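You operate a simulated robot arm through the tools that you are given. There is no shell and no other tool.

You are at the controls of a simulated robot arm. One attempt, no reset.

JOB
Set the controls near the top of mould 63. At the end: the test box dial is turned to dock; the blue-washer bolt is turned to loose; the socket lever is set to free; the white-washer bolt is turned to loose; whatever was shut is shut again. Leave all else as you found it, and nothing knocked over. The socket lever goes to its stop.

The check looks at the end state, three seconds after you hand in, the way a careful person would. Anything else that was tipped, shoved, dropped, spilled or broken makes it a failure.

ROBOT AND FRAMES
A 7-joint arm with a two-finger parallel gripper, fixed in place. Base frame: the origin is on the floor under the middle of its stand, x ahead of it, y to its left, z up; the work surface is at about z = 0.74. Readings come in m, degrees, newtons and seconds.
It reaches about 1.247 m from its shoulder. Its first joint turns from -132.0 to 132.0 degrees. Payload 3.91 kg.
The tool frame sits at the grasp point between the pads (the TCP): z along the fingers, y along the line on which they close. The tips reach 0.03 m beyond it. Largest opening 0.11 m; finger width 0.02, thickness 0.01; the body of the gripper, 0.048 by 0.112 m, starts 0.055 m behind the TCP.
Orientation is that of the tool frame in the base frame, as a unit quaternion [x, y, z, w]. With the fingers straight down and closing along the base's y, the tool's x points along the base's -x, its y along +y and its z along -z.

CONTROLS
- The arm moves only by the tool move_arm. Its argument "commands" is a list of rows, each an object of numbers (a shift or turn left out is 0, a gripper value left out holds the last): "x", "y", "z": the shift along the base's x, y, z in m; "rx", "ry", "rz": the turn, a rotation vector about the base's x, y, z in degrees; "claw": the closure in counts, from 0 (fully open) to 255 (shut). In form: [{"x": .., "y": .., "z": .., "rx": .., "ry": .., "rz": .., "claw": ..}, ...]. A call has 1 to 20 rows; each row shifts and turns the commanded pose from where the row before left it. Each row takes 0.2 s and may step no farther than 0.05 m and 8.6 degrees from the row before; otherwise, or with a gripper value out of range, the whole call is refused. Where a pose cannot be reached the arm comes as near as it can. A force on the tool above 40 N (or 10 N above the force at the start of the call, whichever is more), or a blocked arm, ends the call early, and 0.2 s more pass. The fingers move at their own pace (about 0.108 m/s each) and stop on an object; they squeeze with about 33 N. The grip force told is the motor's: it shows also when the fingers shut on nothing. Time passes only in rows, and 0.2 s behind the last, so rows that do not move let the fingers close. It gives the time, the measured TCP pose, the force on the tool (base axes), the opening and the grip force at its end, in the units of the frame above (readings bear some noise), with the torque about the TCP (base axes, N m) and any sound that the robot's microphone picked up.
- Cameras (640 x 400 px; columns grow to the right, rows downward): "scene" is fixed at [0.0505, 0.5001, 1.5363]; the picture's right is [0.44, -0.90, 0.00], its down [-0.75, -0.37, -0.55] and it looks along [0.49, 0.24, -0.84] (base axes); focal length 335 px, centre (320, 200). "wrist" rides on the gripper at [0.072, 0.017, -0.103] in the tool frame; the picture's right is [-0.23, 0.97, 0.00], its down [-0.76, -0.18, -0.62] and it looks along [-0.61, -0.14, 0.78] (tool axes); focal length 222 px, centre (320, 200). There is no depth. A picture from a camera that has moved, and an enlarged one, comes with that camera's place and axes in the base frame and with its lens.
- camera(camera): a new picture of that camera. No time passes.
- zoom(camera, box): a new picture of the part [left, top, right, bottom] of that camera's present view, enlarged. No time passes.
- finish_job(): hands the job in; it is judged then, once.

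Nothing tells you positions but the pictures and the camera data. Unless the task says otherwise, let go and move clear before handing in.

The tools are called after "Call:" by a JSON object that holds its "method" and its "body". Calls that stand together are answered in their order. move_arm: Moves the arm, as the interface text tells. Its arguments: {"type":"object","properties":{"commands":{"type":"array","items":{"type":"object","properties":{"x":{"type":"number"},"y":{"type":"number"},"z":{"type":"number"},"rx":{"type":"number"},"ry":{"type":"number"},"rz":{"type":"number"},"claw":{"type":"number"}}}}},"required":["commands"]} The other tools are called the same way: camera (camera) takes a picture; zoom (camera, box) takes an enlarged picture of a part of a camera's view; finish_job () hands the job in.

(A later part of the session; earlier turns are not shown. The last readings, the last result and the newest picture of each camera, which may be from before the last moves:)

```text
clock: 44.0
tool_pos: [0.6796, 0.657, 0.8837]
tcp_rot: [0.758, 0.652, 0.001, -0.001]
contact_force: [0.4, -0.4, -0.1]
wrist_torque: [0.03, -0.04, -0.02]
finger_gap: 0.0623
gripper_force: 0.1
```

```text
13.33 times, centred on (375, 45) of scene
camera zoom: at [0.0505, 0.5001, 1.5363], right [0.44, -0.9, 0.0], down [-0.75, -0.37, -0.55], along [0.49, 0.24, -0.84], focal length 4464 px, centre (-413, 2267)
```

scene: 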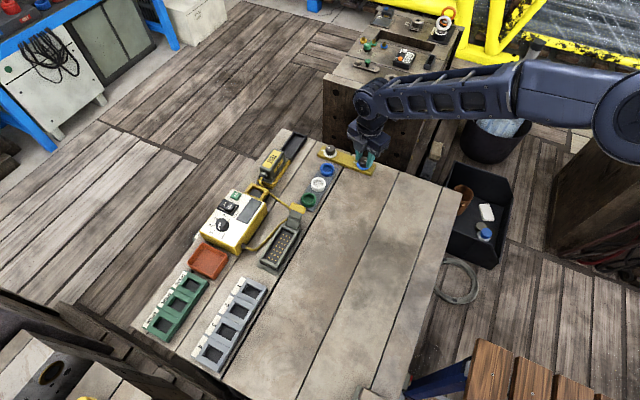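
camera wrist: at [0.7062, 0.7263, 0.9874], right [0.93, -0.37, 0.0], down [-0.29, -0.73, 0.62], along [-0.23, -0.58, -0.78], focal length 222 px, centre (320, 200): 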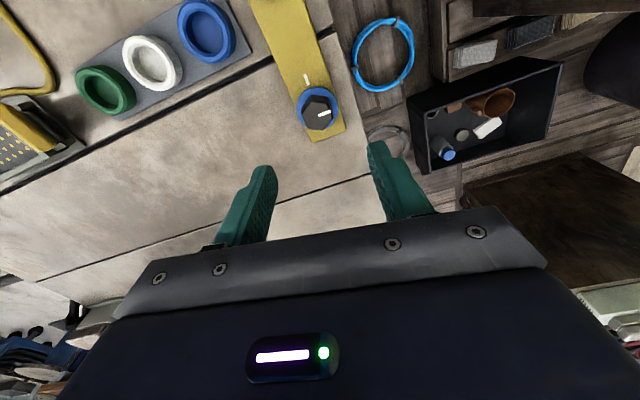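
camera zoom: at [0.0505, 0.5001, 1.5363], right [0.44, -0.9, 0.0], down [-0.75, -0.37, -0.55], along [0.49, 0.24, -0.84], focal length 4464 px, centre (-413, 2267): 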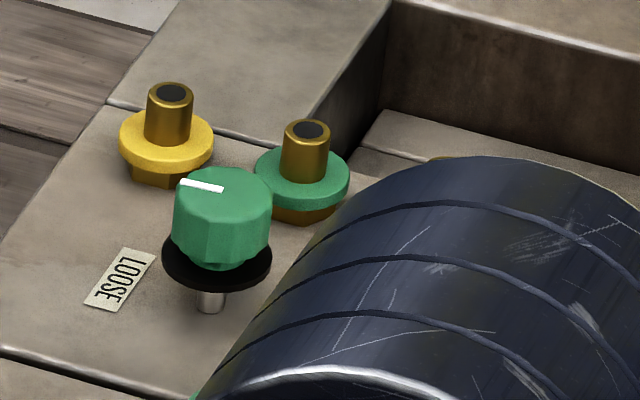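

The blue bolt has risen about 4 mm and turned about 265°. On the neighbouring block a knob shown at "LOOSE" stands raised on its stem, so I'll unwind the wrist, re-grip and continue until this bolt meets its stop.

Call:
{"method": "move_arm", "body": {"commands": [{"y": 0.0085, "rz": -8.4}, {"rz": -8.4}, {"rz": -8.4}, {"rz": -8.4}, {"rz": -8.4}, {"rz": -8.4}, {"rz": -8.4}, {"rz": -8.4}, {"rz": -8.4}, {"rz": -8.4}, {"rz": -8.4}, {"rz": -8.4}, {"rz": -8.4}, {"rz": -8.4}, {"rz": -8.4}, {"rz": -8.4}, {"rz": -8.4}, {"rz": -8.4}, {"rz": -8.4}, {"rz": -8.4}]}}

Call:
{"method": "move_arm", "body": {"commands": [{"rz": -8.55}, {"rz": -8.55}, {"rz": -8.55}, {"rz": -8.55}, {"rz": -8.55}, {"rz": -8.55}, {"rz": -8.55}, {"rz": -8.55}, {"rz": -8.55}, {"rz": -8.55}, {"rz": -8.55}, {"rz": -8.55}, {"rz": -8.55}, {"rz": -8.55}, {"rz": -8.55}, {}]}}

Call:
{"method": "camera", "body": {"camera": "wrist"}}

Call:
{"method": "zoom", "body": {"camera": "wrist", "box": [260, 60, 380, 150]}}

```text
clock: 48.2
tool_pos: [0.6772, 0.6651, 0.8831]
tcp_rot: [0.726, -0.688, -0.001, 0.001]
contact_force: [-0.1, 0.1, -0.8]
wrist_torque: [0.01, 0.01, 0.01]
finger_gap: 0.0626
gripper_force: 0.1
```

```text
clock: 51.6
tool_pos: [0.6783, 0.6668, 0.8828]
tcp_rot: [0.301, 0.954, 0.001, -0.001]
contact_force: [0.2, -0.5, 0.6]
wrist_torque: [0.0, 0.02, -0.04]
finger_gap: 0.0625
gripper_force: 0.1
```

```text
taken
camera wrist: at [0.6286, 0.722, 0.987], right [0.74, 0.67, 0.0], down [0.52, -0.58, 0.62], along [0.42, -0.46, -0.78], focal length 222 px, centre (320, 200)
```

wrist: 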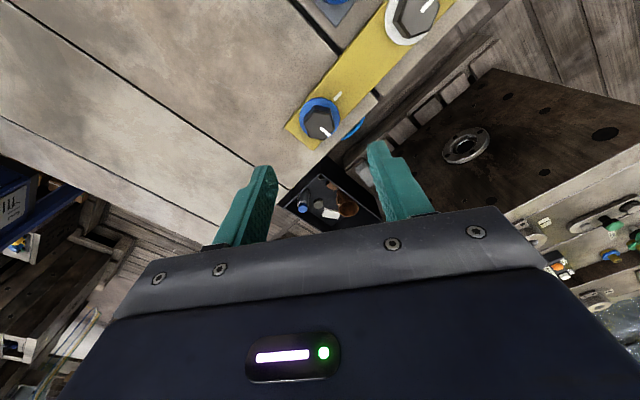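

```text
4.44 times, centred on (320, 105) of wrist
camera zoom: at [0.6286, 0.722, 0.987], right [0.74, 0.67, 0.0], down [0.52, -0.58, 0.62], along [0.42, -0.46, -0.78], focal length 987 px, centre (320, 622)
```

zoom: 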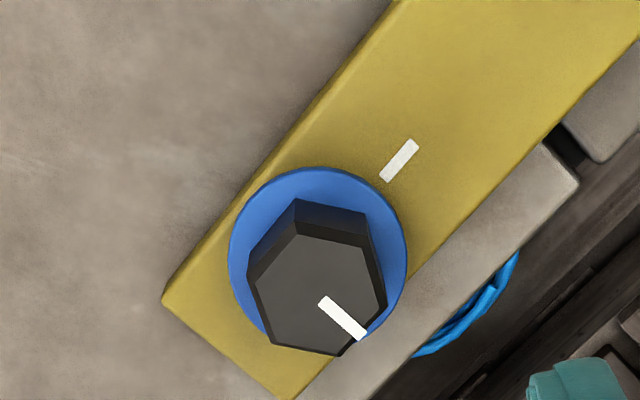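

Re-centred over the bolt with the fingers matching its flats. Descending and re-gripping.

Call:
{"method": "move_arm", "body": {"commands": [{"x": 0.0011, "y": -0.0005, "z": -0.02}, {"z": -0.03}, {"z": -0.025}, {"z": -0.0098}, {"claw": 255}, {}, {}, {}]}}

Call:
{"method": "zoom", "body": {"camera": "wrist", "box": [240, 100, 400, 230]}}

```text
clock: 53.4
tool_pos: [0.6796, 0.665, 0.7983]
tcp_rot: [0.3, 0.954, 0.002, -0.001]
contact_force: [-3.7, -3.3, 0.2]
wrist_torque: [-0.32, 0.29, 0.0]
finger_gap: 0.0271
gripper_force: 45.4
```

```text
3.08 times, centred on (320, 165) of wrist
camera zoom: at [0.629, 0.7209, 0.9019], right [0.74, 0.67, 0.0], down [0.52, -0.58, 0.62], along [0.42, -0.46, -0.78], focal length 684 px, centre (320, 308)
```

zoom: 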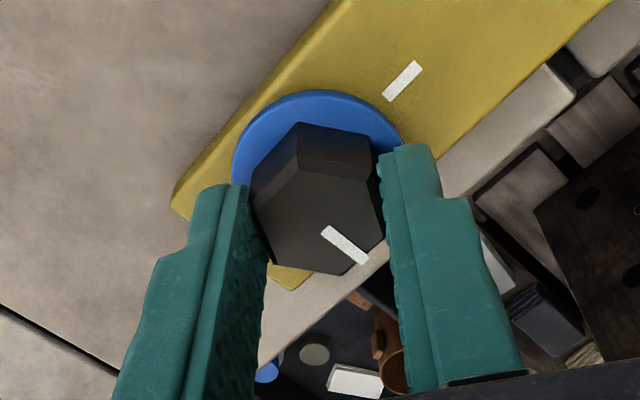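

Good flat-on grip (27 mm). Continuing counter-clockwise with a slow rise.

Call:
{"method": "move_arm", "body": {"commands": [{"rz": 4}, {"z": 0.0001, "rz": 5}, {"z": 0.0001, "rz": 5}, {"z": 0.0001, "rz": 5}, {}]}}

Call:
{"method": "zoom", "body": {"camera": "wrist", "box": [240, 100, 400, 230]}}

```text
clock: 54.6
tool_pos: [0.6784, 0.6655, 0.7978]
tcp_rot: [0.138, 0.99, 0.001, -0.001]
contact_force: [-8.0, -9.1, -4.2]
wrist_torque: [-0.43, 0.61, -0.42]
finger_gap: 0.027
gripper_force: 45.2
```

```text
3.08 times, centred on (320, 165) of wrist
camera zoom: at [0.6138, 0.7014, 0.9022], right [0.48, 0.87, 0.0], down [0.69, -0.38, 0.62], along [0.54, -0.3, -0.78], focal length 684 px, centre (320, 308)
```

zoom: 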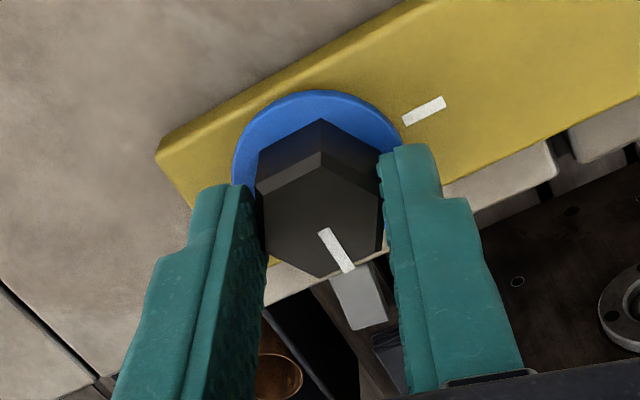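

Torque now resists (−0.42 N·m) and the bolt no longer follows the gripper: it has met its stop at about 270°, fully loose. I'll relax slightly, open and lift off.

Call:
{"method": "move_arm", "body": {"commands": [{"rz": -3}, {"claw": 110}, {}, {"z": 0.01}, {"z": 0.03}, {"z": 0.04}, {}]}}

Call:
{"method": "camera", "body": {"camera": "wrist"}}

Call:
{"method": "zoom", "body": {"camera": "wrist", "box": [260, 60, 460, 150]}}

Call:
{"method": "zoom", "body": {"camera": "scene", "box": [310, 130, 390, 180]}}

```text
clock: 56.2
tool_pos: [0.68, 0.6642, 0.879]
tcp_rot: [0.164, 0.987, 0.001, -0.001]
contact_force: [0.5, -0.1, 0.1]
wrist_torque: [0.03, 0.01, -0.02]
finger_gap: 0.0626
gripper_force: 0.1
```

```text
taken
camera wrist: at [0.6165, 0.7042, 0.9822], right [0.53, 0.85, 0.0], down [0.66, -0.42, 0.62], along [0.53, -0.33, -0.78], focal length 222 px, centre (320, 200)
```

wrist: 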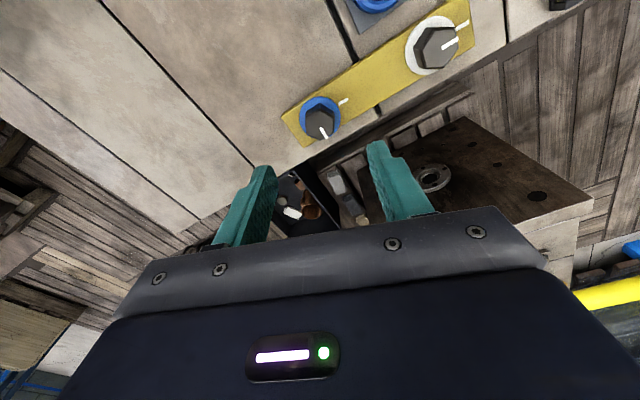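

```text
3.20 times, centred on (360, 105) of wrist
camera zoom: at [0.6165, 0.7042, 0.9822], right [0.53, 0.85, 0.0], down [0.66, -0.42, 0.62], along [0.53, -0.33, -0.78], focal length 711 px, centre (192, 504)
```

zoom: 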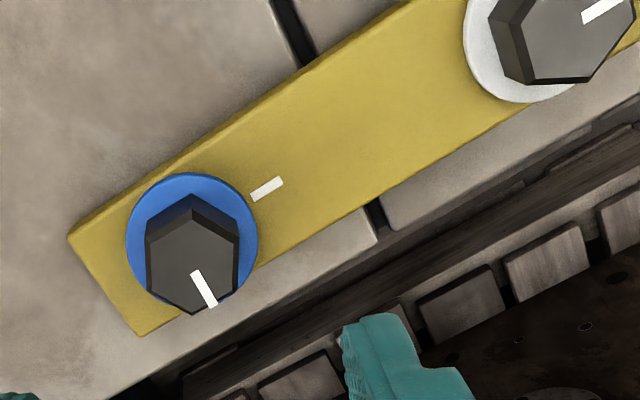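

```text
8.00 times, centred on (350, 155) of scene
camera zoom: at [0.0505, 0.5001, 1.5363], right [0.44, -0.9, 0.0], down [-0.75, -0.37, -0.55], along [0.49, 0.24, -0.84], focal length 2678 px, centre (80, 560)
```

zoom: 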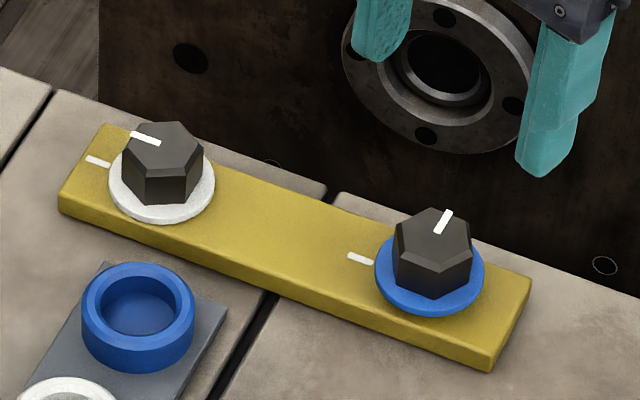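

The blue bolt is very near 270°, but my small back-off may have carried it back a degree or two. I'll re-grip on its flats and press it firmly to the stop, then open without turning back.

Call:
{"method": "move_arm", "body": {"commands": [{"rz": -6.5}, {"rz": -6.5, "z": -0.02}, {"z": -0.03}, {"z": -0.0295}, {"claw": 255}, {}, {}, {"rz": 3}, {"rz": 3}, {}]}}

Call:
{"method": "zoom", "body": {"camera": "wrist", "box": [240, 100, 400, 230]}}

```text
clock: 58.4
tool_pos: [0.6805, 0.6652, 0.7988]
tcp_rot: [0.224, 0.975, 0.001, 0.0]
contact_force: [-7.8, -8.7, -5.2]
wrist_torque: [-0.12, 0.27, -0.53]
finger_gap: 0.0273
gripper_force: 44.9
```

```text
3.08 times, centred on (320, 165) of wrist
camera zoom: at [0.6216, 0.712, 0.9024], right [0.63, 0.78, 0.0], down [0.61, -0.49, 0.62], along [0.48, -0.39, -0.78], focal length 684 px, centre (320, 308)
```

zoom: 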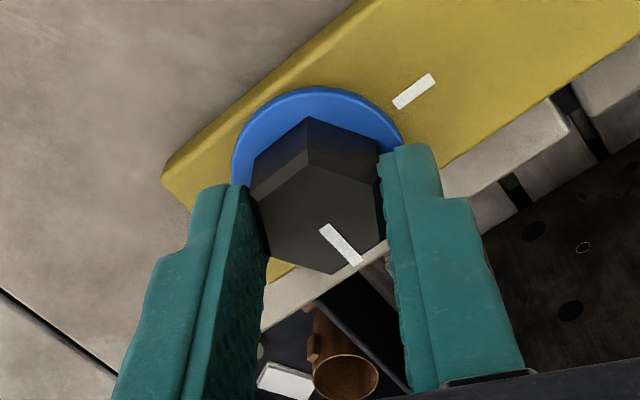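

Firmly against the stop (−0.53 N·m). Opening now and lifting away, then moving over the white-washer bolt.

Call:
{"method": "move_arm", "body": {"commands": [{"claw": 110}, {}, {}, {"z": 0.01}, {"z": 0.03}, {"z": 0.04}, {}]}}

Call:
{"method": "zoom", "body": {"camera": "wrist", "box": [260, 60, 380, 150]}}

Call:
{"method": "zoom", "body": {"camera": "scene", "box": [310, 130, 390, 180]}}

```text
clock: 60.0
tool_pos: [0.6791, 0.6644, 0.8795]
tcp_rot: [0.224, 0.975, 0.0, 0.0]
contact_force: [-0.9, -0.4, 0.2]
wrist_torque: [-0.01, 0.02, 0.01]
finger_gap: 0.0627
gripper_force: 0.0
```

```text
4.44 times, centred on (320, 105) of wrist
camera zoom: at [0.6215, 0.7118, 0.9823], right [0.63, 0.78, 0.0], down [0.61, -0.49, 0.62], along [0.48, -0.39, -0.78], focal length 987 px, centre (320, 622)
```

zoom: 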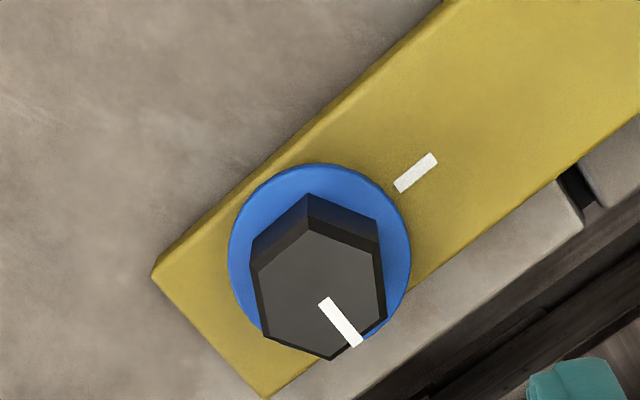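

```text
8.00 times, centred on (350, 155) of scene
camera zoom: at [0.0505, 0.5001, 1.5363], right [0.44, -0.9, 0.0], down [-0.75, -0.37, -0.55], along [0.49, 0.24, -0.84], focal length 2678 px, centre (80, 560)
```

zoom: 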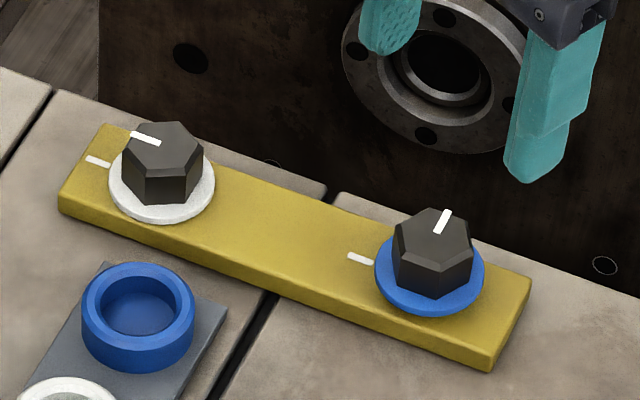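

The blue bolt is done. Now I'll move across to the white-washer bolt, yawing so the fingers match its flats with plenty of wrist range left.

Call:
{"method": "move_arm", "body": {"commands": [{"y": 0.0216, "rz": -6.8}, {"y": 0.0216, "rz": -6.8}, {"y": 0.0216, "rz": -6.8}, {"y": 0.0216, "rz": -6.8}, {"y": 0.0216, "rz": -6.8}, {}]}}

Call:
{"method": "camera", "body": {"camera": "wrist"}}

Call:
{"method": "zoom", "body": {"camera": "wrist", "box": [260, 60, 380, 150]}}

```text
clock: 61.4
tool_pos: [0.6791, 0.7731, 0.881]
tcp_rot: [0.5, 0.866, 0.001, 0.0]
contact_force: [-0.1, -0.5, 0.0]
wrist_torque: [0.03, 0.02, -0.01]
finger_gap: 0.0624
gripper_force: 0.1
```

```text
taken
camera wrist: at [0.6572, 0.8454, 0.9835], right [0.96, 0.29, 0.0], down [0.23, -0.75, 0.62], along [0.18, -0.59, -0.78], focal length 222 px, centre (320, 200)
```

wrist: 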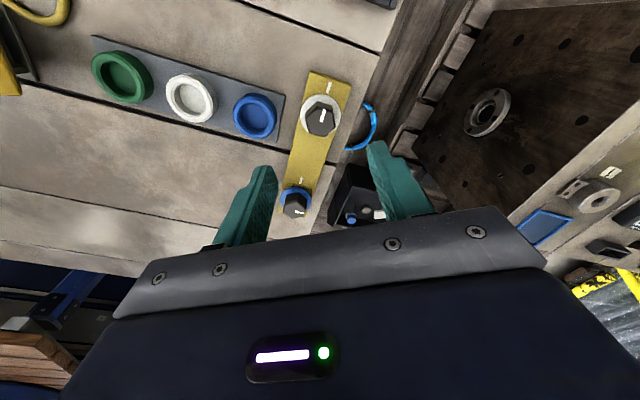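

```text
4.44 times, centred on (320, 105) of wrist
camera zoom: at [0.6572, 0.8454, 0.9835], right [0.96, 0.29, 0.0], down [0.23, -0.75, 0.62], along [0.18, -0.59, -0.78], focal length 987 px, centre (320, 622)
```

zoom: 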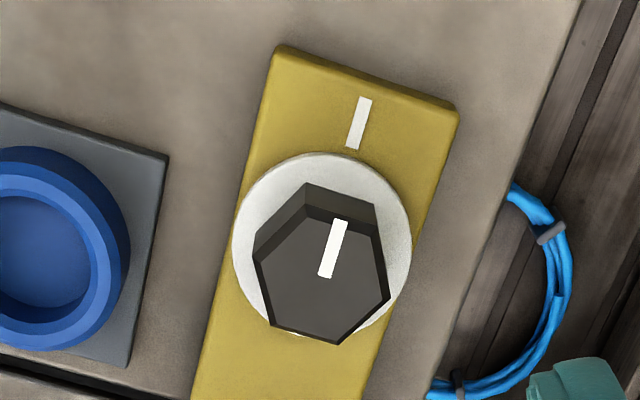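

The white bolt's axis appears ~2.5 mm further in +y than my hover. I'll shift and descend partway to verify centring.

Call:
{"method": "move_arm", "body": {"commands": [{"x": 0.0003, "y": 0.0025}, {"z": -0.03}, {"z": -0.02}, {}]}}

Call:
{"method": "zoom", "body": {"camera": "wrist", "box": [240, 100, 400, 230]}}

Call:
{"method": "zoom", "body": {"camera": "scene", "box": [300, 120, 380, 170]}}

```text
clock: 62.4
tool_pos: [0.6796, 0.7758, 0.8295]
tcp_rot: [0.499, 0.866, 0.001, 0.0]
contact_force: [-0.4, -0.7, 0.4]
wrist_torque: [-0.02, 0.01, -0.02]
finger_gap: 0.0626
gripper_force: 0.1
```

```text
3.08 times, centred on (320, 165) of wrist
camera zoom: at [0.6569, 0.8465, 0.9344], right [0.96, 0.29, 0.0], down [0.23, -0.75, 0.62], along [0.18, -0.59, -0.78], focal length 684 px, centre (320, 308)
```

zoom: 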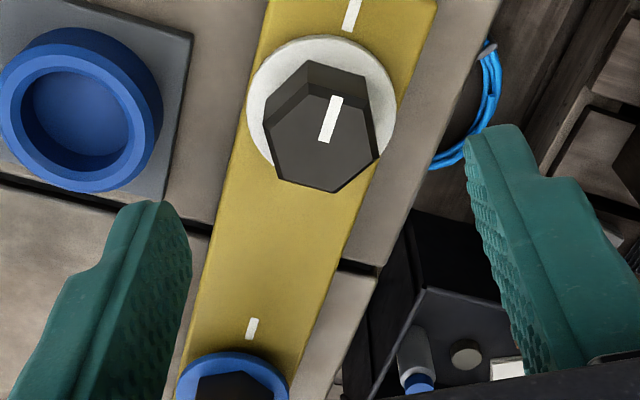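

```text
8.00 times, centred on (340, 145) of scene
camera zoom: at [0.0505, 0.5001, 1.5363], right [0.44, -0.9, 0.0], down [-0.75, -0.37, -0.55], along [0.49, 0.24, -0.84], focal length 2678 px, centre (160, 640)
```

zoom: 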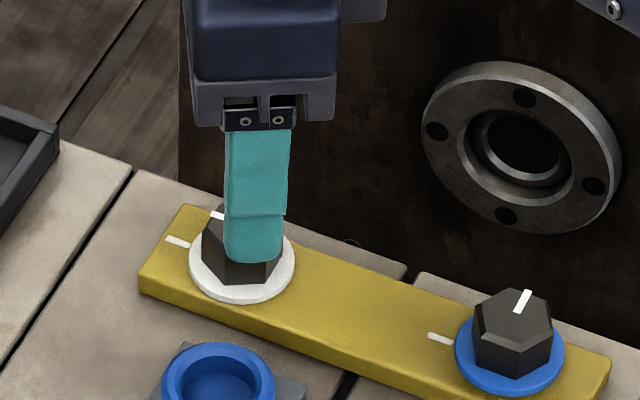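

Laterally centred; the fore-aft offset needs checking at grip height. I'll descend (fingers still open) and compare with the view I had when gripping the blue bolt.

Call:
{"method": "move_arm", "body": {"commands": [{"z": -0.02}, {"z": -0.0153}, {}]}}

Call:
{"method": "zoom", "body": {"camera": "wrist", "box": [240, 100, 400, 230]}}

```text
clock: 63.2
tool_pos: [0.681, 0.7751, 0.7953]
tcp_rot: [0.499, 0.866, 0.002, 0.0]
contact_force: [-0.6, 0.1, 0.3]
wrist_torque: [0.02, 0.0, 0.01]
finger_gap: 0.0629
gripper_force: 0.0
```

```text
3.08 times, centred on (320, 165) of wrist
camera zoom: at [0.6576, 0.8465, 0.8994], right [0.96, 0.29, 0.0], down [0.23, -0.75, 0.62], along [0.18, -0.59, -0.78], focal length 684 px, centre (320, 308)
```

zoom: 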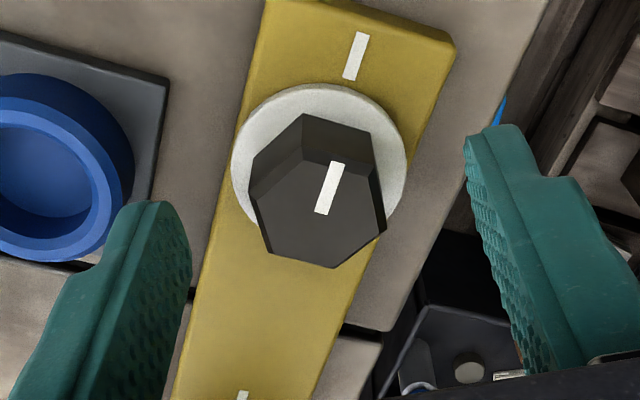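

This matches the blue-bolt picture well, so it is centred. Lowering 3 mm and closing on the flats.

Call:
{"method": "move_arm", "body": {"commands": [{"z": -0.003}, {"claw": 255}, {}, {}, {}]}}

Call:
{"method": "zoom", "body": {"camera": "wrist", "box": [240, 100, 400, 230]}}

```text
clock: 64.4
tool_pos: [0.68, 0.775, 0.792]
tcp_rot: [0.5, 0.866, 0.001, 0.0]
contact_force: [1.0, 1.4, -0.3]
wrist_torque: [-0.03, 0.02, 0.01]
finger_gap: 0.0272
gripper_force: 45.4
```

```text
3.08 times, centred on (320, 165) of wrist
camera zoom: at [0.6575, 0.8462, 0.8958], right [0.96, 0.29, 0.0], down [0.23, -0.75, 0.62], along [0.18, -0.59, -0.78], focal length 684 px, centre (320, 308)
```

zoom: 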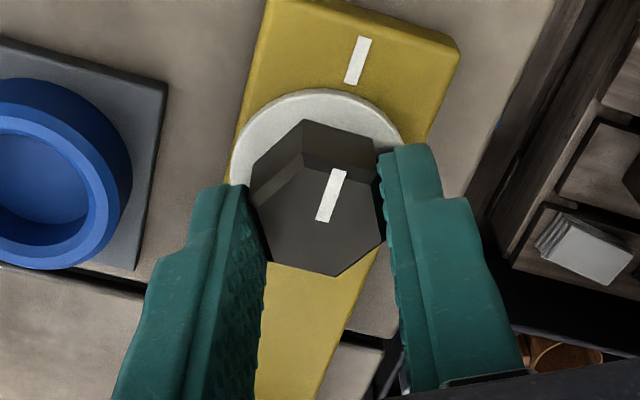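

A clean grip with almost no side load. Turning counter-clockwise with a slow matching rise.

Call:
{"method": "move_arm", "body": {"commands": [{"rz": 4}, {"rz": 5, "z": 0.0001}, {"rz": 5, "z": 0.0001}, {"rz": 5, "z": 0.0001}, {"rz": 5, "z": 0.0001}, {"rz": 5, "z": 0.0001}, {}]}}

Call:
{"method": "zoom", "body": {"camera": "wrist", "box": [240, 100, 400, 230]}}

```text
clock: 66.0
tool_pos: [0.6792, 0.7752, 0.7931]
tcp_rot: [0.266, 0.964, 0.0, -0.001]
contact_force: [-8.8, -13.9, 9.8]
wrist_torque: [-0.34, 0.47, -0.03]
finger_gap: 0.0271
gripper_force: 45.2
stopped in row 7: the force on the tool passed its limit at 41 N (the readings are from after the stop); the commanded pose is now the measured one
```

```text
3.08 times, centred on (320, 165) of wrist
camera zoom: at [0.626, 0.8271, 0.8958], right [0.69, 0.72, 0.0], down [0.56, -0.54, 0.62], along [0.45, -0.43, -0.78], focal length 684 px, centre (320, 308)
```

zoom: 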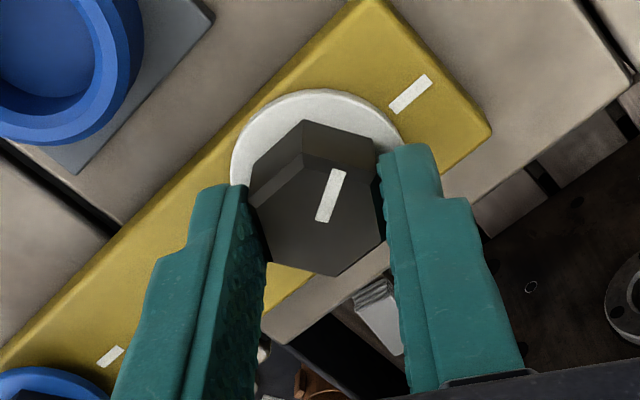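

The bolt turns fine (now ~29°), but side load built up. I'll trim toward zero force and use shorter strokes.

Call:
{"method": "move_arm", "body": {"commands": [{"x": -0.0005, "y": -0.0008, "z": 0.0005}, {"rz": 4}, {"rz": 4}, {}]}}

```text
clock: 67.0
tool_pos: [0.6799, 0.7747, 0.7934]
tcp_rot: [0.197, 0.98, 0.0, -0.001]
contact_force: [6.5, 6.4, 2.6]
wrist_torque: [0.26, -0.06, 0.0]
finger_gap: 0.0273
gripper_force: 45.1
```

Call:
{"method": "move_arm", "body": {"commands": [{"x": 0.0003, "y": 0.0003, "z": 0.0002, "rz": 4}, {"rz": 5}, {"rz": 5, "z": 0.0001}, {"rz": 4}, {}]}}

```text
clock: 68.2
tool_pos: [0.6799, 0.776, 0.7921]
tcp_rot: [0.042, 0.999, 0.0, -0.001]
contact_force: [-2.8, -5.1, 8.4]
wrist_torque: [-0.23, -0.05, -0.02]
finger_gap: 0.0272
gripper_force: 44.4
```

Call:
{"method": "move_arm", "body": {"commands": [{"x": -0.0001, "y": -0.0003, "z": 0.0005, "rz": 4}, {"rz": 5}, {"rz": 5, "z": 0.0001}, {"rz": 5, "z": 0.0001}, {}]}}

```text
clock: 69.4
tool_pos: [0.6793, 0.7749, 0.793]
tcp_rot: [-0.123, 0.992, 0.0, 0.0]
contact_force: [0.3, -0.4, 2.6]
wrist_torque: [0.03, 0.23, 0.02]
finger_gap: 0.0269
gripper_force: 44.9
```

Forces are near zero and the bolt keeps following. Continuing.

Call:
{"method": "move_arm", "body": {"commands": [{"rz": 5, "z": 0.0002}, {"rz": 5}, {"rz": 5, "z": 0.0001}, {"rz": 5, "z": 0.0001}, {}]}}

Call:
{"method": "zoom", "body": {"camera": "wrist", "box": [240, 100, 400, 230]}}

```text
clock: 70.6
tool_pos: [0.6793, 0.7753, 0.7931]
tcp_rot: [-0.294, 0.956, -0.001, 0.0]
contact_force: [-1.9, -2.5, 3.7]
wrist_torque: [-0.04, -0.12, 0.03]
finger_gap: 0.027
gripper_force: 44.6
```

```text
3.08 times, centred on (320, 165) of wrist
camera zoom: at [0.6101, 0.7486, 0.8971], right [-0.36, 0.93, 0.0], down [0.73, 0.28, 0.62], along [0.58, 0.22, -0.78], focal length 684 px, centre (320, 308)
```

zoom: 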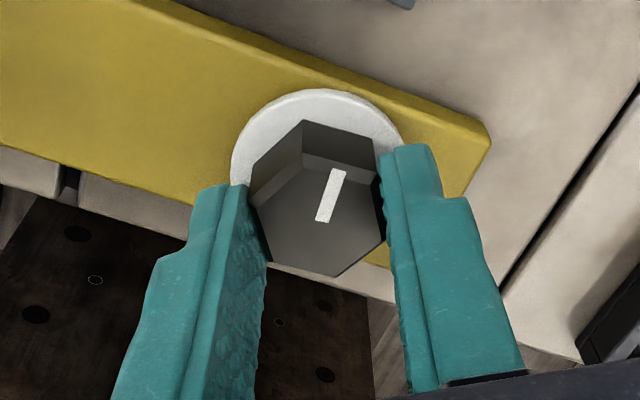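

Call:
{"method": "move_arm", "body": {"commands": [{"rz": 5, "z": 0.0002}, {"rz": 5, "z": 0.0001}, {"rz": 5, "z": 0.0001}, {"rz": 5, "z": 0.0001}, {}]}}

```text
clock: 71.8
tool_pos: [0.6793, 0.7749, 0.7945]
tcp_rot: [-0.455, 0.89, 0.0, -0.001]
contact_force: [0.3, -1.1, -0.7]
wrist_torque: [0.09, -0.12, -0.02]
finger_gap: 0.027
gripper_force: 44.6
```

Call:
{"method": "move_arm", "body": {"commands": [{"rz": 5}, {"rz": 5, "z": 0.0001}, {"rz": 5, "z": 0.0001}, {"rz": 5, "z": 0.0001}, {"rz": 5, "z": 0.0001}, {}]}}

```text
clock: 73.2
tool_pos: [0.6813, 0.7748, 0.7951]
tcp_rot: [-0.637, 0.771, -0.001, 0.0]
contact_force: [4.9, -3.8, 3.6]
wrist_torque: [-0.1, -0.16, 0.02]
finger_gap: 0.0272
gripper_force: 45.2
```

Call:
{"method": "move_arm", "body": {"commands": [{"x": 0.0003, "y": -0.0002, "z": 0.0002, "rz": 5}, {"rz": 5, "z": 0.0001}, {"rz": 5}, {"rz": 5, "z": 0.0001}, {"rz": 5, "z": 0.0001}, {}]}}

Call:
{"method": "zoom", "body": {"camera": "wrist", "box": [240, 100, 400, 230]}}

```text
clock: 74.6
tool_pos: [0.6811, 0.7739, 0.795]
tcp_rot: [0.789, -0.614, -0.001, -0.001]
contact_force: [-0.6, 2.1, 5.1]
wrist_torque: [0.32, 0.05, 0.03]
finger_gap: 0.0274
gripper_force: 44.2
```

```text
3.08 times, centred on (320, 165) of wrist
camera zoom: at [0.6808, 0.701, 0.8983], right [-1.0, -0.02, 0.0], down [-0.01, 0.78, 0.62], along [-0.01, 0.62, -0.78], focal length 684 px, centre (320, 308)
```

zoom: 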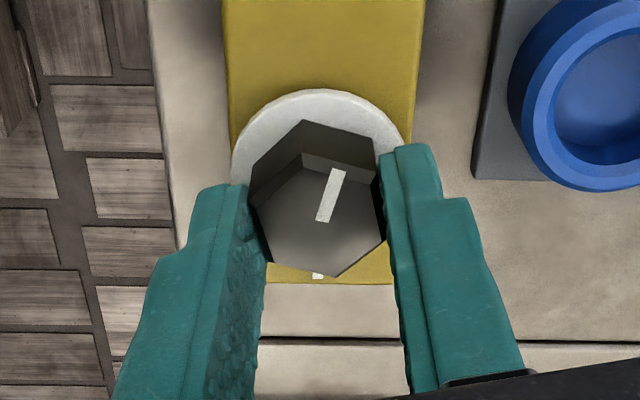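

Call:
{"method": "move_arm", "body": {"commands": [{"z": 0.0003, "rz": 5}, {"rz": 5, "z": 0.0001}, {"rz": 5}, {"rz": 5, "z": 0.0001}, {"rz": 5, "z": 0.0001}, {}]}}

```text
clock: 76.0
tool_pos: [0.6804, 0.7751, 0.7954]
tcp_rot: [0.903, -0.429, 0.0, 0.0]
contact_force: [2.6, 16.2, 8.4]
wrist_torque: [0.63, 0.17, 0.02]
finger_gap: 0.0272
gripper_force: 45.1
```

Call:
{"method": "move_arm", "body": {"commands": [{"x": 0.0001, "y": 0.0009, "z": 0.0004, "rz": 4}, {"rz": 5, "z": 0.0001}, {"rz": 5}, {"rz": 5, "z": 0.0001}, {}]}}

```text
clock: 77.2
tool_pos: [0.6798, 0.7745, 0.795]
tcp_rot: [0.962, -0.274, 0.001, 0.0]
contact_force: [-8.0, -1.4, 12.4]
wrist_torque: [-0.11, 0.27, 0.03]
finger_gap: 0.0272
gripper_force: 44.8
```

Call:
{"method": "move_arm", "body": {"commands": [{"x": -0.0004, "z": 0.0006, "rz": 4}, {"rz": 5, "z": 0.0001}, {"rz": 5}, {"rz": 5, "z": 0.0001}, {}]}}

Call:
{"method": "zoom", "body": {"camera": "wrist", "box": [240, 100, 400, 230]}}

```text
clock: 78.4
tool_pos: [0.6798, 0.7756, 0.7963]
tcp_rot: [0.994, -0.111, 0.0, 0.001]
contact_force: [-3.2, -15.5, 1.7]
wrist_torque: [-0.55, -0.39, 0.02]
finger_gap: 0.0273
gripper_force: 45.0
```

```text
3.08 times, centred on (320, 165) of wrist
camera zoom: at [0.7463, 0.743, 0.8997], right [-0.44, -0.9, 0.0], down [-0.7, 0.34, 0.62], along [-0.56, 0.27, -0.78], focal length 684 px, centre (320, 308)
```

zoom: 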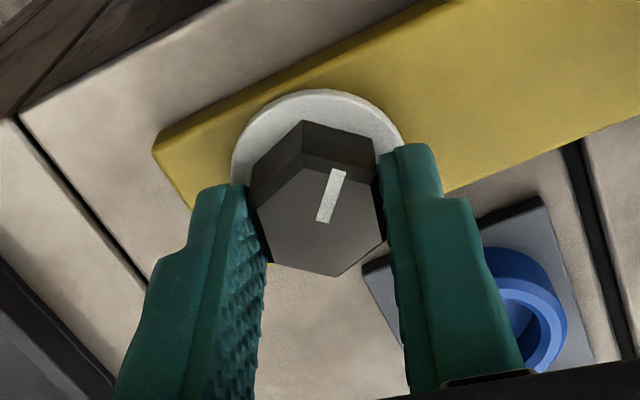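

Call:
{"method": "move_arm", "body": {"commands": [{"x": -0.0002, "y": -0.0008, "z": 0.0001, "rz": 4}, {"rz": 5, "z": 0.0001}, {"rz": 5}, {"rz": 5, "z": 0.0001}, {}]}}

```text
clock: 79.6
tool_pos: [0.6799, 0.7741, 0.7965]
tcp_rot: [0.999, 0.054, 0.001, 0.0]
contact_force: [9.3, 4.2, -3.8]
wrist_torque: [0.19, -0.34, 0.0]
finger_gap: 0.0273
gripper_force: 44.6
```

Call:
{"method": "move_arm", "body": {"commands": [{"x": 0.0004, "y": 0.0002, "rz": 4}, {"rz": 5, "z": 0.0001}, {"rz": 5}, {"rz": 4, "z": 0.0001}, {}]}}

Call:
{"method": "zoom", "body": {"camera": "wrist", "box": [240, 100, 400, 230]}}

```text
clock: 80.8
tool_pos: [0.6796, 0.7744, 0.7969]
tcp_rot: [0.978, 0.21, 0.001, 0.0]
contact_force: [1.2, 6.2, -0.1]
wrist_torque: [0.08, 0.17, 0.01]
finger_gap: 0.027
gripper_force: 45.1
```

```text
3.08 times, centred on (320, 165) of wrist
camera zoom: at [0.7524, 0.7895, 0.9004], right [0.19, -0.98, 0.0], down [-0.77, -0.15, 0.62], along [-0.61, -0.12, -0.78], focal length 684 px, centre (320, 308)
```

zoom: 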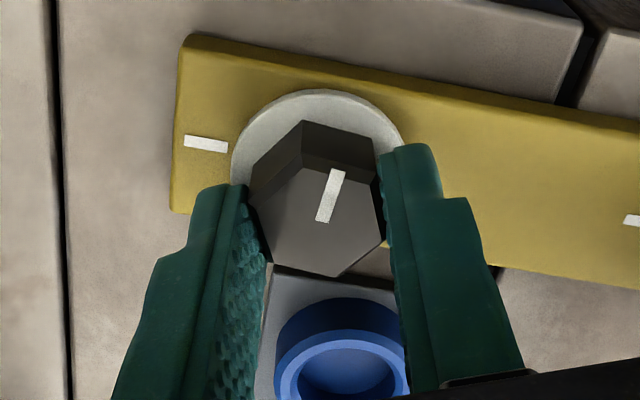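

About 264° now. I'll go the last few degrees gently and look for the stop torque.

Call:
{"method": "move_arm", "body": {"commands": [{"y": 0.0003, "rz": 3}, {"rz": 3}, {"rz": 3}, {}]}}

Call:
{"method": "zoom", "body": {"camera": "wrist", "box": [240, 100, 400, 230]}}

```text
clock: 81.8
tool_pos: [0.6805, 0.7761, 0.796]
tcp_rot: [0.958, 0.286, 0.0, 0.0]
contact_force: [2.0, -5.9, 1.9]
wrist_torque: [0.19, 0.0, -0.51]
finger_gap: 0.0271
gripper_force: 44.9
```

```text
3.08 times, centred on (320, 165) of wrist
camera zoom: at [0.7497, 0.801, 0.9004], right [0.34, -0.94, 0.0], down [-0.74, -0.27, 0.62], along [-0.58, -0.21, -0.78], focal length 684 px, centre (320, 308)
```

zoom: 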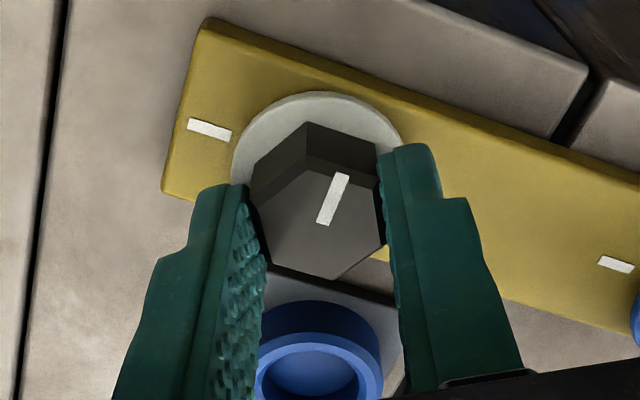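

Torque −0.51 N·m at about 270°: the white bolt is at its stop too. Opening and lifting straight up.

Call:
{"method": "move_arm", "body": {"commands": [{"claw": 110}, {}, {}, {"z": 0.01}, {"z": 0.03}, {"z": 0.04}, {"z": 0.03}, {}]}}

Call:
{"method": "zoom", "body": {"camera": "scene", "box": [300, 120, 380, 180]}}

Call:
{"method": "camera", "body": {"camera": "wrist"}}

Call:
{"method": "camera", "body": {"camera": "scene"}}

```text
clock: 83.6
tool_pos: [0.679, 0.7759, 0.9065]
tcp_rot: [0.959, 0.285, 0.0, 0.0]
contact_force: [-0.7, 0.2, 0.5]
wrist_torque: [0.01, 0.02, 0.01]
finger_gap: 0.0626
gripper_force: 0.1
```

```text
6.67 times, centred on (340, 150) of scene
camera zoom: at [0.0505, 0.5001, 1.5363], right [0.44, -0.9, 0.0], down [-0.75, -0.37, -0.55], along [0.49, 0.24, -0.84], focal length 2232 px, centre (187, 533)
```

zoom: 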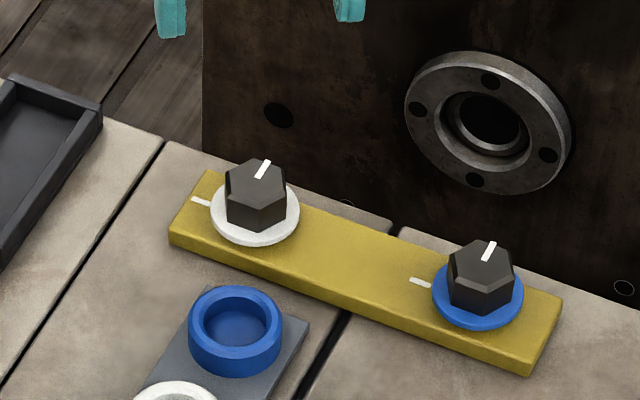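

```text
taken
camera wrist: at [0.7488, 0.802, 1.0102], right [0.34, -0.94, 0.0], down [-0.74, -0.27, 0.62], along [-0.58, -0.21, -0.78], focal length 222 px, centre (320, 200)
```

wrist: 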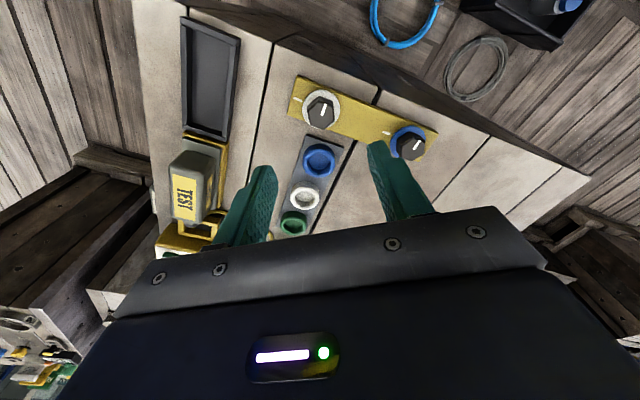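

```text
taken
```

scene: 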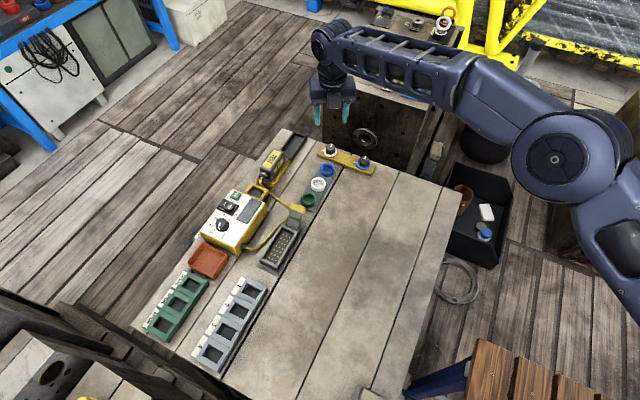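

Both bolts now sit raised at the same loose stop. Next is the dial: I'll raise, travel over the test box, and hover above the dial with the fingers set to close roughly along y.

Call:
{"method": "move_arm", "body": {"commands": [{"z": 0.03}, {"x": -0.04, "y": 0.0135, "z": 0.01, "rz": -1.5}, {"x": -0.04, "y": 0.0135, "rz": -1.5}, {"x": -0.04, "y": 0.0135, "rz": -1.5}, {"x": -0.04, "y": 0.0135, "rz": -1.5}, {"x": -0.04, "y": 0.0135, "rz": -1.5}, {"x": -0.04, "y": 0.0135, "rz": -1.5}, {"x": -0.04, "y": 0.0135, "rz": -1.5}, {"x": -0.04, "y": 0.0135, "rz": -1.5}, {"x": -0.04, "y": 0.0145, "rz": -1.0}, {"x": -0.007}, {}]}}

Call:
{"method": "camera", "body": {"camera": "wrist"}}

Call:
{"method": "camera", "body": {"camera": "scene"}}

```text
clock: 86.2
tool_pos: [0.3125, 0.8975, 0.9464]
tcp_rot: [0.985, 0.175, 0.001, 0.0]
contact_force: [-0.2, 0.8, -0.7]
wrist_torque: [0.03, -0.07, -0.01]
finger_gap: 0.0627
gripper_force: 0.1
```

```text
taken
camera wrist: at [0.3858, 0.9068, 1.0504], right [0.12, -0.99, 0.0], down [-0.78, -0.1, 0.62], along [-0.62, -0.08, -0.78], focal length 222 px, centre (320, 200)
```

wrist: 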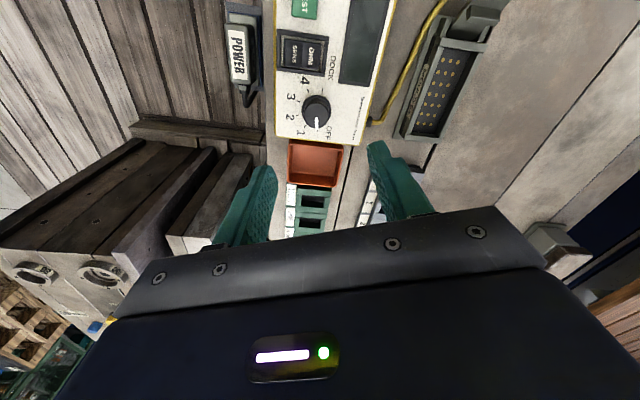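

```text
taken
```

scene: 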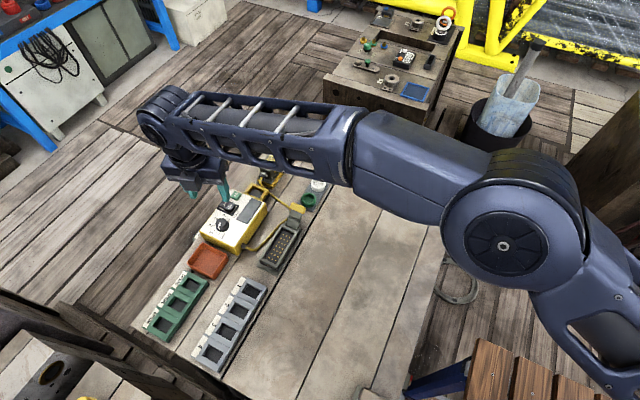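

The dial, ticks and labels are all in view now. I'll zoom in to locate its axis precisely and verify the DOCK tick.

Call:
{"method": "zoom", "body": {"camera": "wrist", "box": [270, 60, 370, 150]}}

Call:
{"method": "zoom", "body": {"camera": "wrist", "box": [285, 80, 345, 140]}}

```text
4.44 times, centred on (320, 105) of wrist
camera zoom: at [0.3858, 0.9068, 1.0504], right [0.12, -0.99, 0.0], down [-0.78, -0.1, 0.62], along [-0.62, -0.08, -0.78], focal length 987 px, centre (320, 622)
```

zoom: 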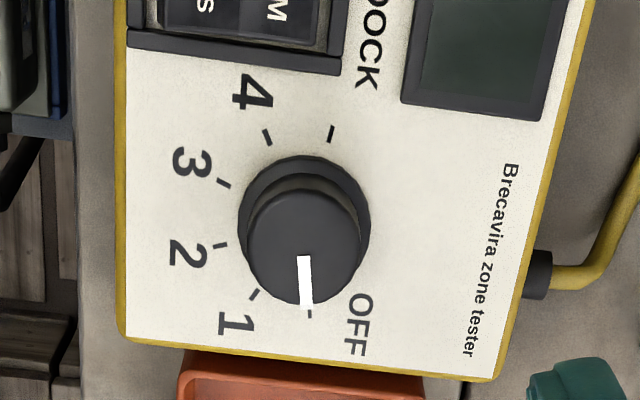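

```text
6.67 times, centred on (315, 110) of wrist
camera zoom: at [0.3858, 0.9068, 1.0504], right [0.12, -0.99, 0.0], down [-0.78, -0.1, 0.62], along [-0.62, -0.08, -0.78], focal length 1481 px, centre (353, 800)
```

zoom: 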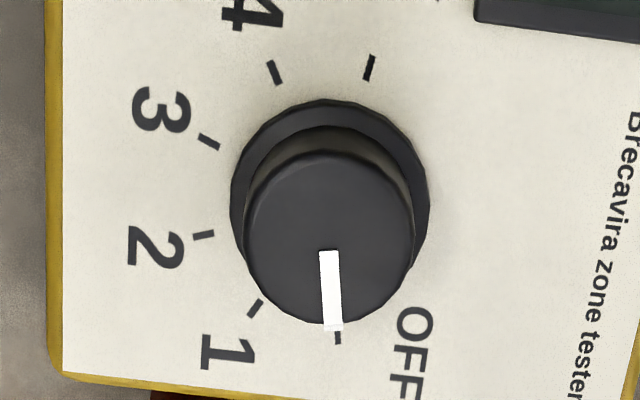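

Combining both viewing sides, the dial axis is at about (0.3085, 0.901), panel z ≈ 0.793, knob top ≈ 0.810. I'll shift by about 3 mm and descend partway to verify.

Call:
{"method": "move_arm", "body": {"commands": [{"x": -0.0027, "y": 0.0031, "z": -0.02}, {"z": -0.03}, {"z": -0.03}, {}]}}

Call:
{"method": "zoom", "body": {"camera": "wrist", "box": [240, 80, 400, 210]}}

```text
clock: 87.2
tool_pos: [0.3108, 0.9005, 0.8672]
tcp_rot: [0.985, 0.174, 0.001, 0.0]
contact_force: [-0.5, -0.4, 0.1]
wrist_torque: [-0.03, 0.03, 0.01]
finger_gap: 0.0625
gripper_force: 0.0
```

```text
3.08 times, centred on (320, 145) of wrist
camera zoom: at [0.383, 0.9086, 0.9707], right [0.12, -0.99, 0.0], down [-0.78, -0.1, 0.62], along [-0.62, -0.08, -0.78], focal length 684 px, centre (320, 369)
```

zoom: 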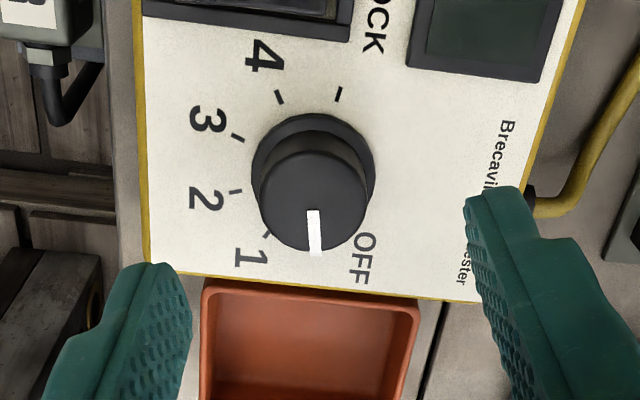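

A small further correction (+0.8 mm x, +1.6 mm y), then lower to just above the knob's skirt.

Call:
{"method": "move_arm", "body": {"commands": [{"x": 0.0008, "y": 0.0016}, {"z": -0.02}, {"z": -0.014}, {}]}}

Call:
{"method": "zoom", "body": {"camera": "wrist", "box": [240, 90, 400, 220]}}

Call:
{"method": "zoom", "body": {"camera": "scene", "box": [190, 180, 270, 250]}}

```text
clock: 88.2
tool_pos: [0.3125, 0.9004, 0.8329]
tcp_rot: [0.985, 0.174, 0.001, 0.0]
contact_force: [0.1, 0.3, 0.5]
wrist_torque: [-0.01, -0.05, 0.02]
finger_gap: 0.0626
gripper_force: 0.0
```

```text
3.08 times, centred on (320, 155) of wrist
camera zoom: at [0.3859, 0.9109, 0.9372], right [0.12, -0.99, 0.0], down [-0.78, -0.1, 0.62], along [-0.62, -0.08, -0.78], focal length 684 px, centre (320, 338)
```

zoom: 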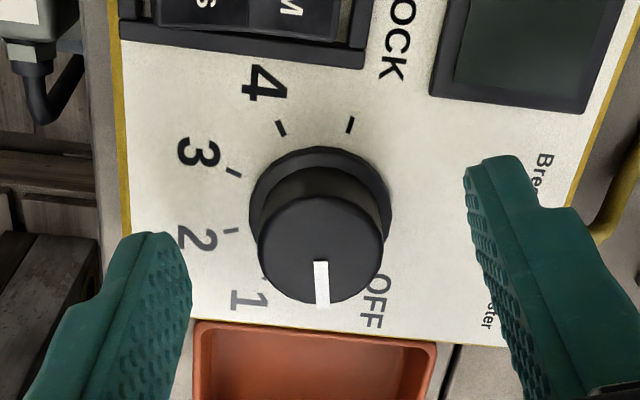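

```text
5.71 times, centred on (230, 215) of scene
camera zoom: at [0.0505, 0.5001, 1.5363], right [0.44, -0.9, 0.0], down [-0.75, -0.37, -0.55], along [0.49, 0.24, -0.84], focal length 1913 px, centre (834, 114)
```

zoom: 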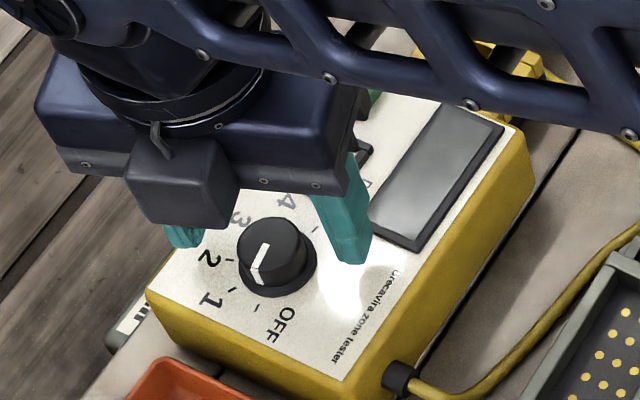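

Lateral centring is right; a 2 mm correction in −x and 3 mm lower, then I'll close on the knob gently.

Call:
{"method": "move_arm", "body": {"commands": [{"x": -0.002}, {"z": -0.003}, {}]}}

Call:
{"method": "zoom", "body": {"camera": "wrist", "box": [240, 90, 400, 220]}}

```text
clock: 89.0
tool_pos: [0.3105, 0.9029, 0.8308]
tcp_rot: [0.985, 0.175, 0.001, 0.0]
contact_force: [0.4, -0.4, -0.3]
wrist_torque: [0.03, 0.04, 0.04]
finger_gap: 0.0626
gripper_force: 0.0
```

```text
3.08 times, centred on (320, 155) of wrist
camera zoom: at [0.3832, 0.9117, 0.9337], right [0.12, -0.99, 0.0], down [-0.78, -0.1, 0.62], along [-0.62, -0.08, -0.78], focal length 684 px, centre (320, 338)
```

zoom: 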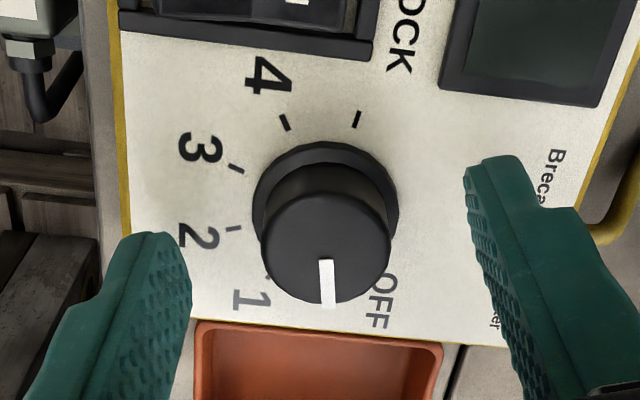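

Nearly perfect; 1 mm correction in −y and close.

Call:
{"method": "move_arm", "body": {"commands": [{"y": -0.001}, {"claw": 255}, {}, {}, {}]}}

Call:
{"method": "zoom", "body": {"camera": "wrist", "box": [240, 90, 400, 220]}}

```text
clock: 90.2
tool_pos: [0.3092, 0.9011, 0.8302]
tcp_rot: [0.985, 0.174, 0.001, 0.0]
contact_force: [0.4, 3.9, 1.0]
wrist_torque: [0.15, 0.03, -0.04]
finger_gap: 0.0271
gripper_force: 45.5
```

```text
3.08 times, centred on (320, 155) of wrist
camera zoom: at [0.3827, 0.9105, 0.9341], right [0.12, -0.99, 0.0], down [-0.78, -0.1, 0.62], along [-0.62, -0.08, -0.78], focal length 684 px, centre (320, 338)
```

zoom: 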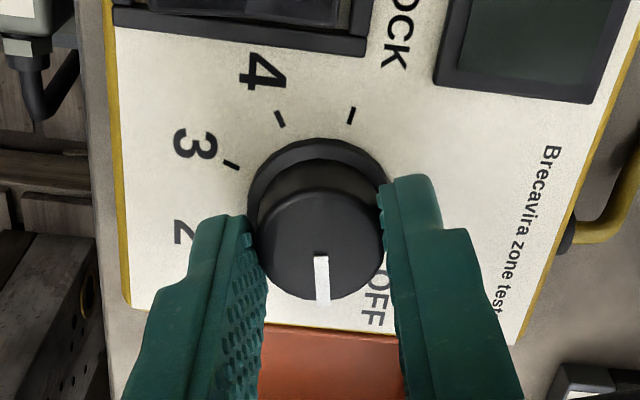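

Gripped squarely with little side load. Turning clockwise (from above) toward 1, 2, 3, 4, DOCK in short strokes.

Call:
{"method": "move_arm", "body": {"commands": [{"rz": -4}, {"rz": -5}, {"rz": -5}, {"rz": -5}, {}]}}

Call:
{"method": "zoom", "body": {"camera": "wrist", "box": [240, 90, 400, 220]}}

```text
clock: 91.4
tool_pos: [0.3094, 0.9011, 0.8303]
tcp_rot: [1.0, 0.009, 0.001, 0.0]
contact_force: [-4.2, -13.8, 8.8]
wrist_torque: [-0.6, 0.39, 0.0]
finger_gap: 0.0271
gripper_force: 45.2
```

```text
3.08 times, centred on (320, 155) of wrist
camera zoom: at [0.3816, 0.8859, 0.9341], right [-0.21, -0.98, 0.0], down [-0.77, 0.16, 0.62], along [-0.61, 0.13, -0.78], focal length 684 px, centre (320, 338)
```

zoom: 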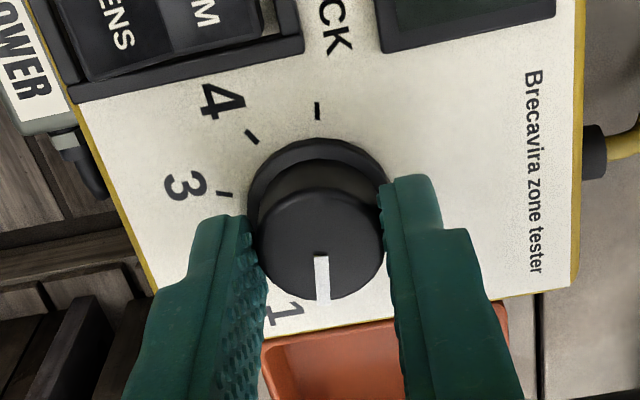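

The knob turns with the gripper. Trimming the side force and continuing.

Call:
{"method": "move_arm", "body": {"commands": [{"x": -0.0002, "y": -0.0007, "z": 0.0003, "rz": -4}, {"rz": -5}, {"rz": -5}, {"rz": -5}, {}]}}

```text
clock: 92.6
tool_pos: [0.3105, 0.9006, 0.8306]
tcp_rot: [0.988, -0.156, 0.001, 0.001]
contact_force: [2.2, 1.2, 0.0]
wrist_torque: [0.17, 0.05, -0.02]
finger_gap: 0.0268
gripper_force: 45.2
```

Call:
{"method": "move_arm", "body": {"commands": [{"rz": -5}, {"rz": -5}, {"rz": -5}, {"rz": -5}, {}]}}

Call:
{"method": "zoom", "body": {"camera": "wrist", "box": [240, 90, 400, 220]}}

```text
clock: 93.8
tool_pos: [0.3096, 0.9006, 0.831]
tcp_rot: [0.946, -0.324, 0.001, 0.0]
contact_force: [8.0, -3.6, 2.5]
wrist_torque: [-0.18, -0.37, 0.0]
finger_gap: 0.0269
gripper_force: 44.8
```

```text
3.08 times, centred on (320, 155) of wrist
camera zoom: at [0.3554, 0.8431, 0.9341], right [-0.78, -0.63, 0.0], down [-0.49, 0.61, 0.62], along [-0.39, 0.48, -0.78], focal length 684 px, centre (320, 338)
```

zoom: 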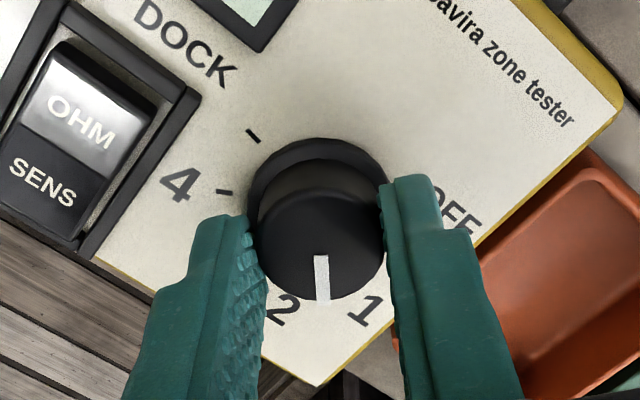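

Call:
{"method": "move_arm", "body": {"commands": [{"x": 0.0004, "y": -0.0002, "z": 0.0001, "rz": -5}, {"rz": -5}, {"rz": -5}, {"rz": -5}, {}]}}

```text
clock: 95.0
tool_pos: [0.3083, 0.8995, 0.8305]
tcp_rot: [0.875, -0.484, -0.001, 0.002]
contact_force: [0.4, 3.2, -3.9]
wrist_torque: [1.07, 0.57, -0.03]
finger_gap: 0.0271
gripper_force: 45.3
```

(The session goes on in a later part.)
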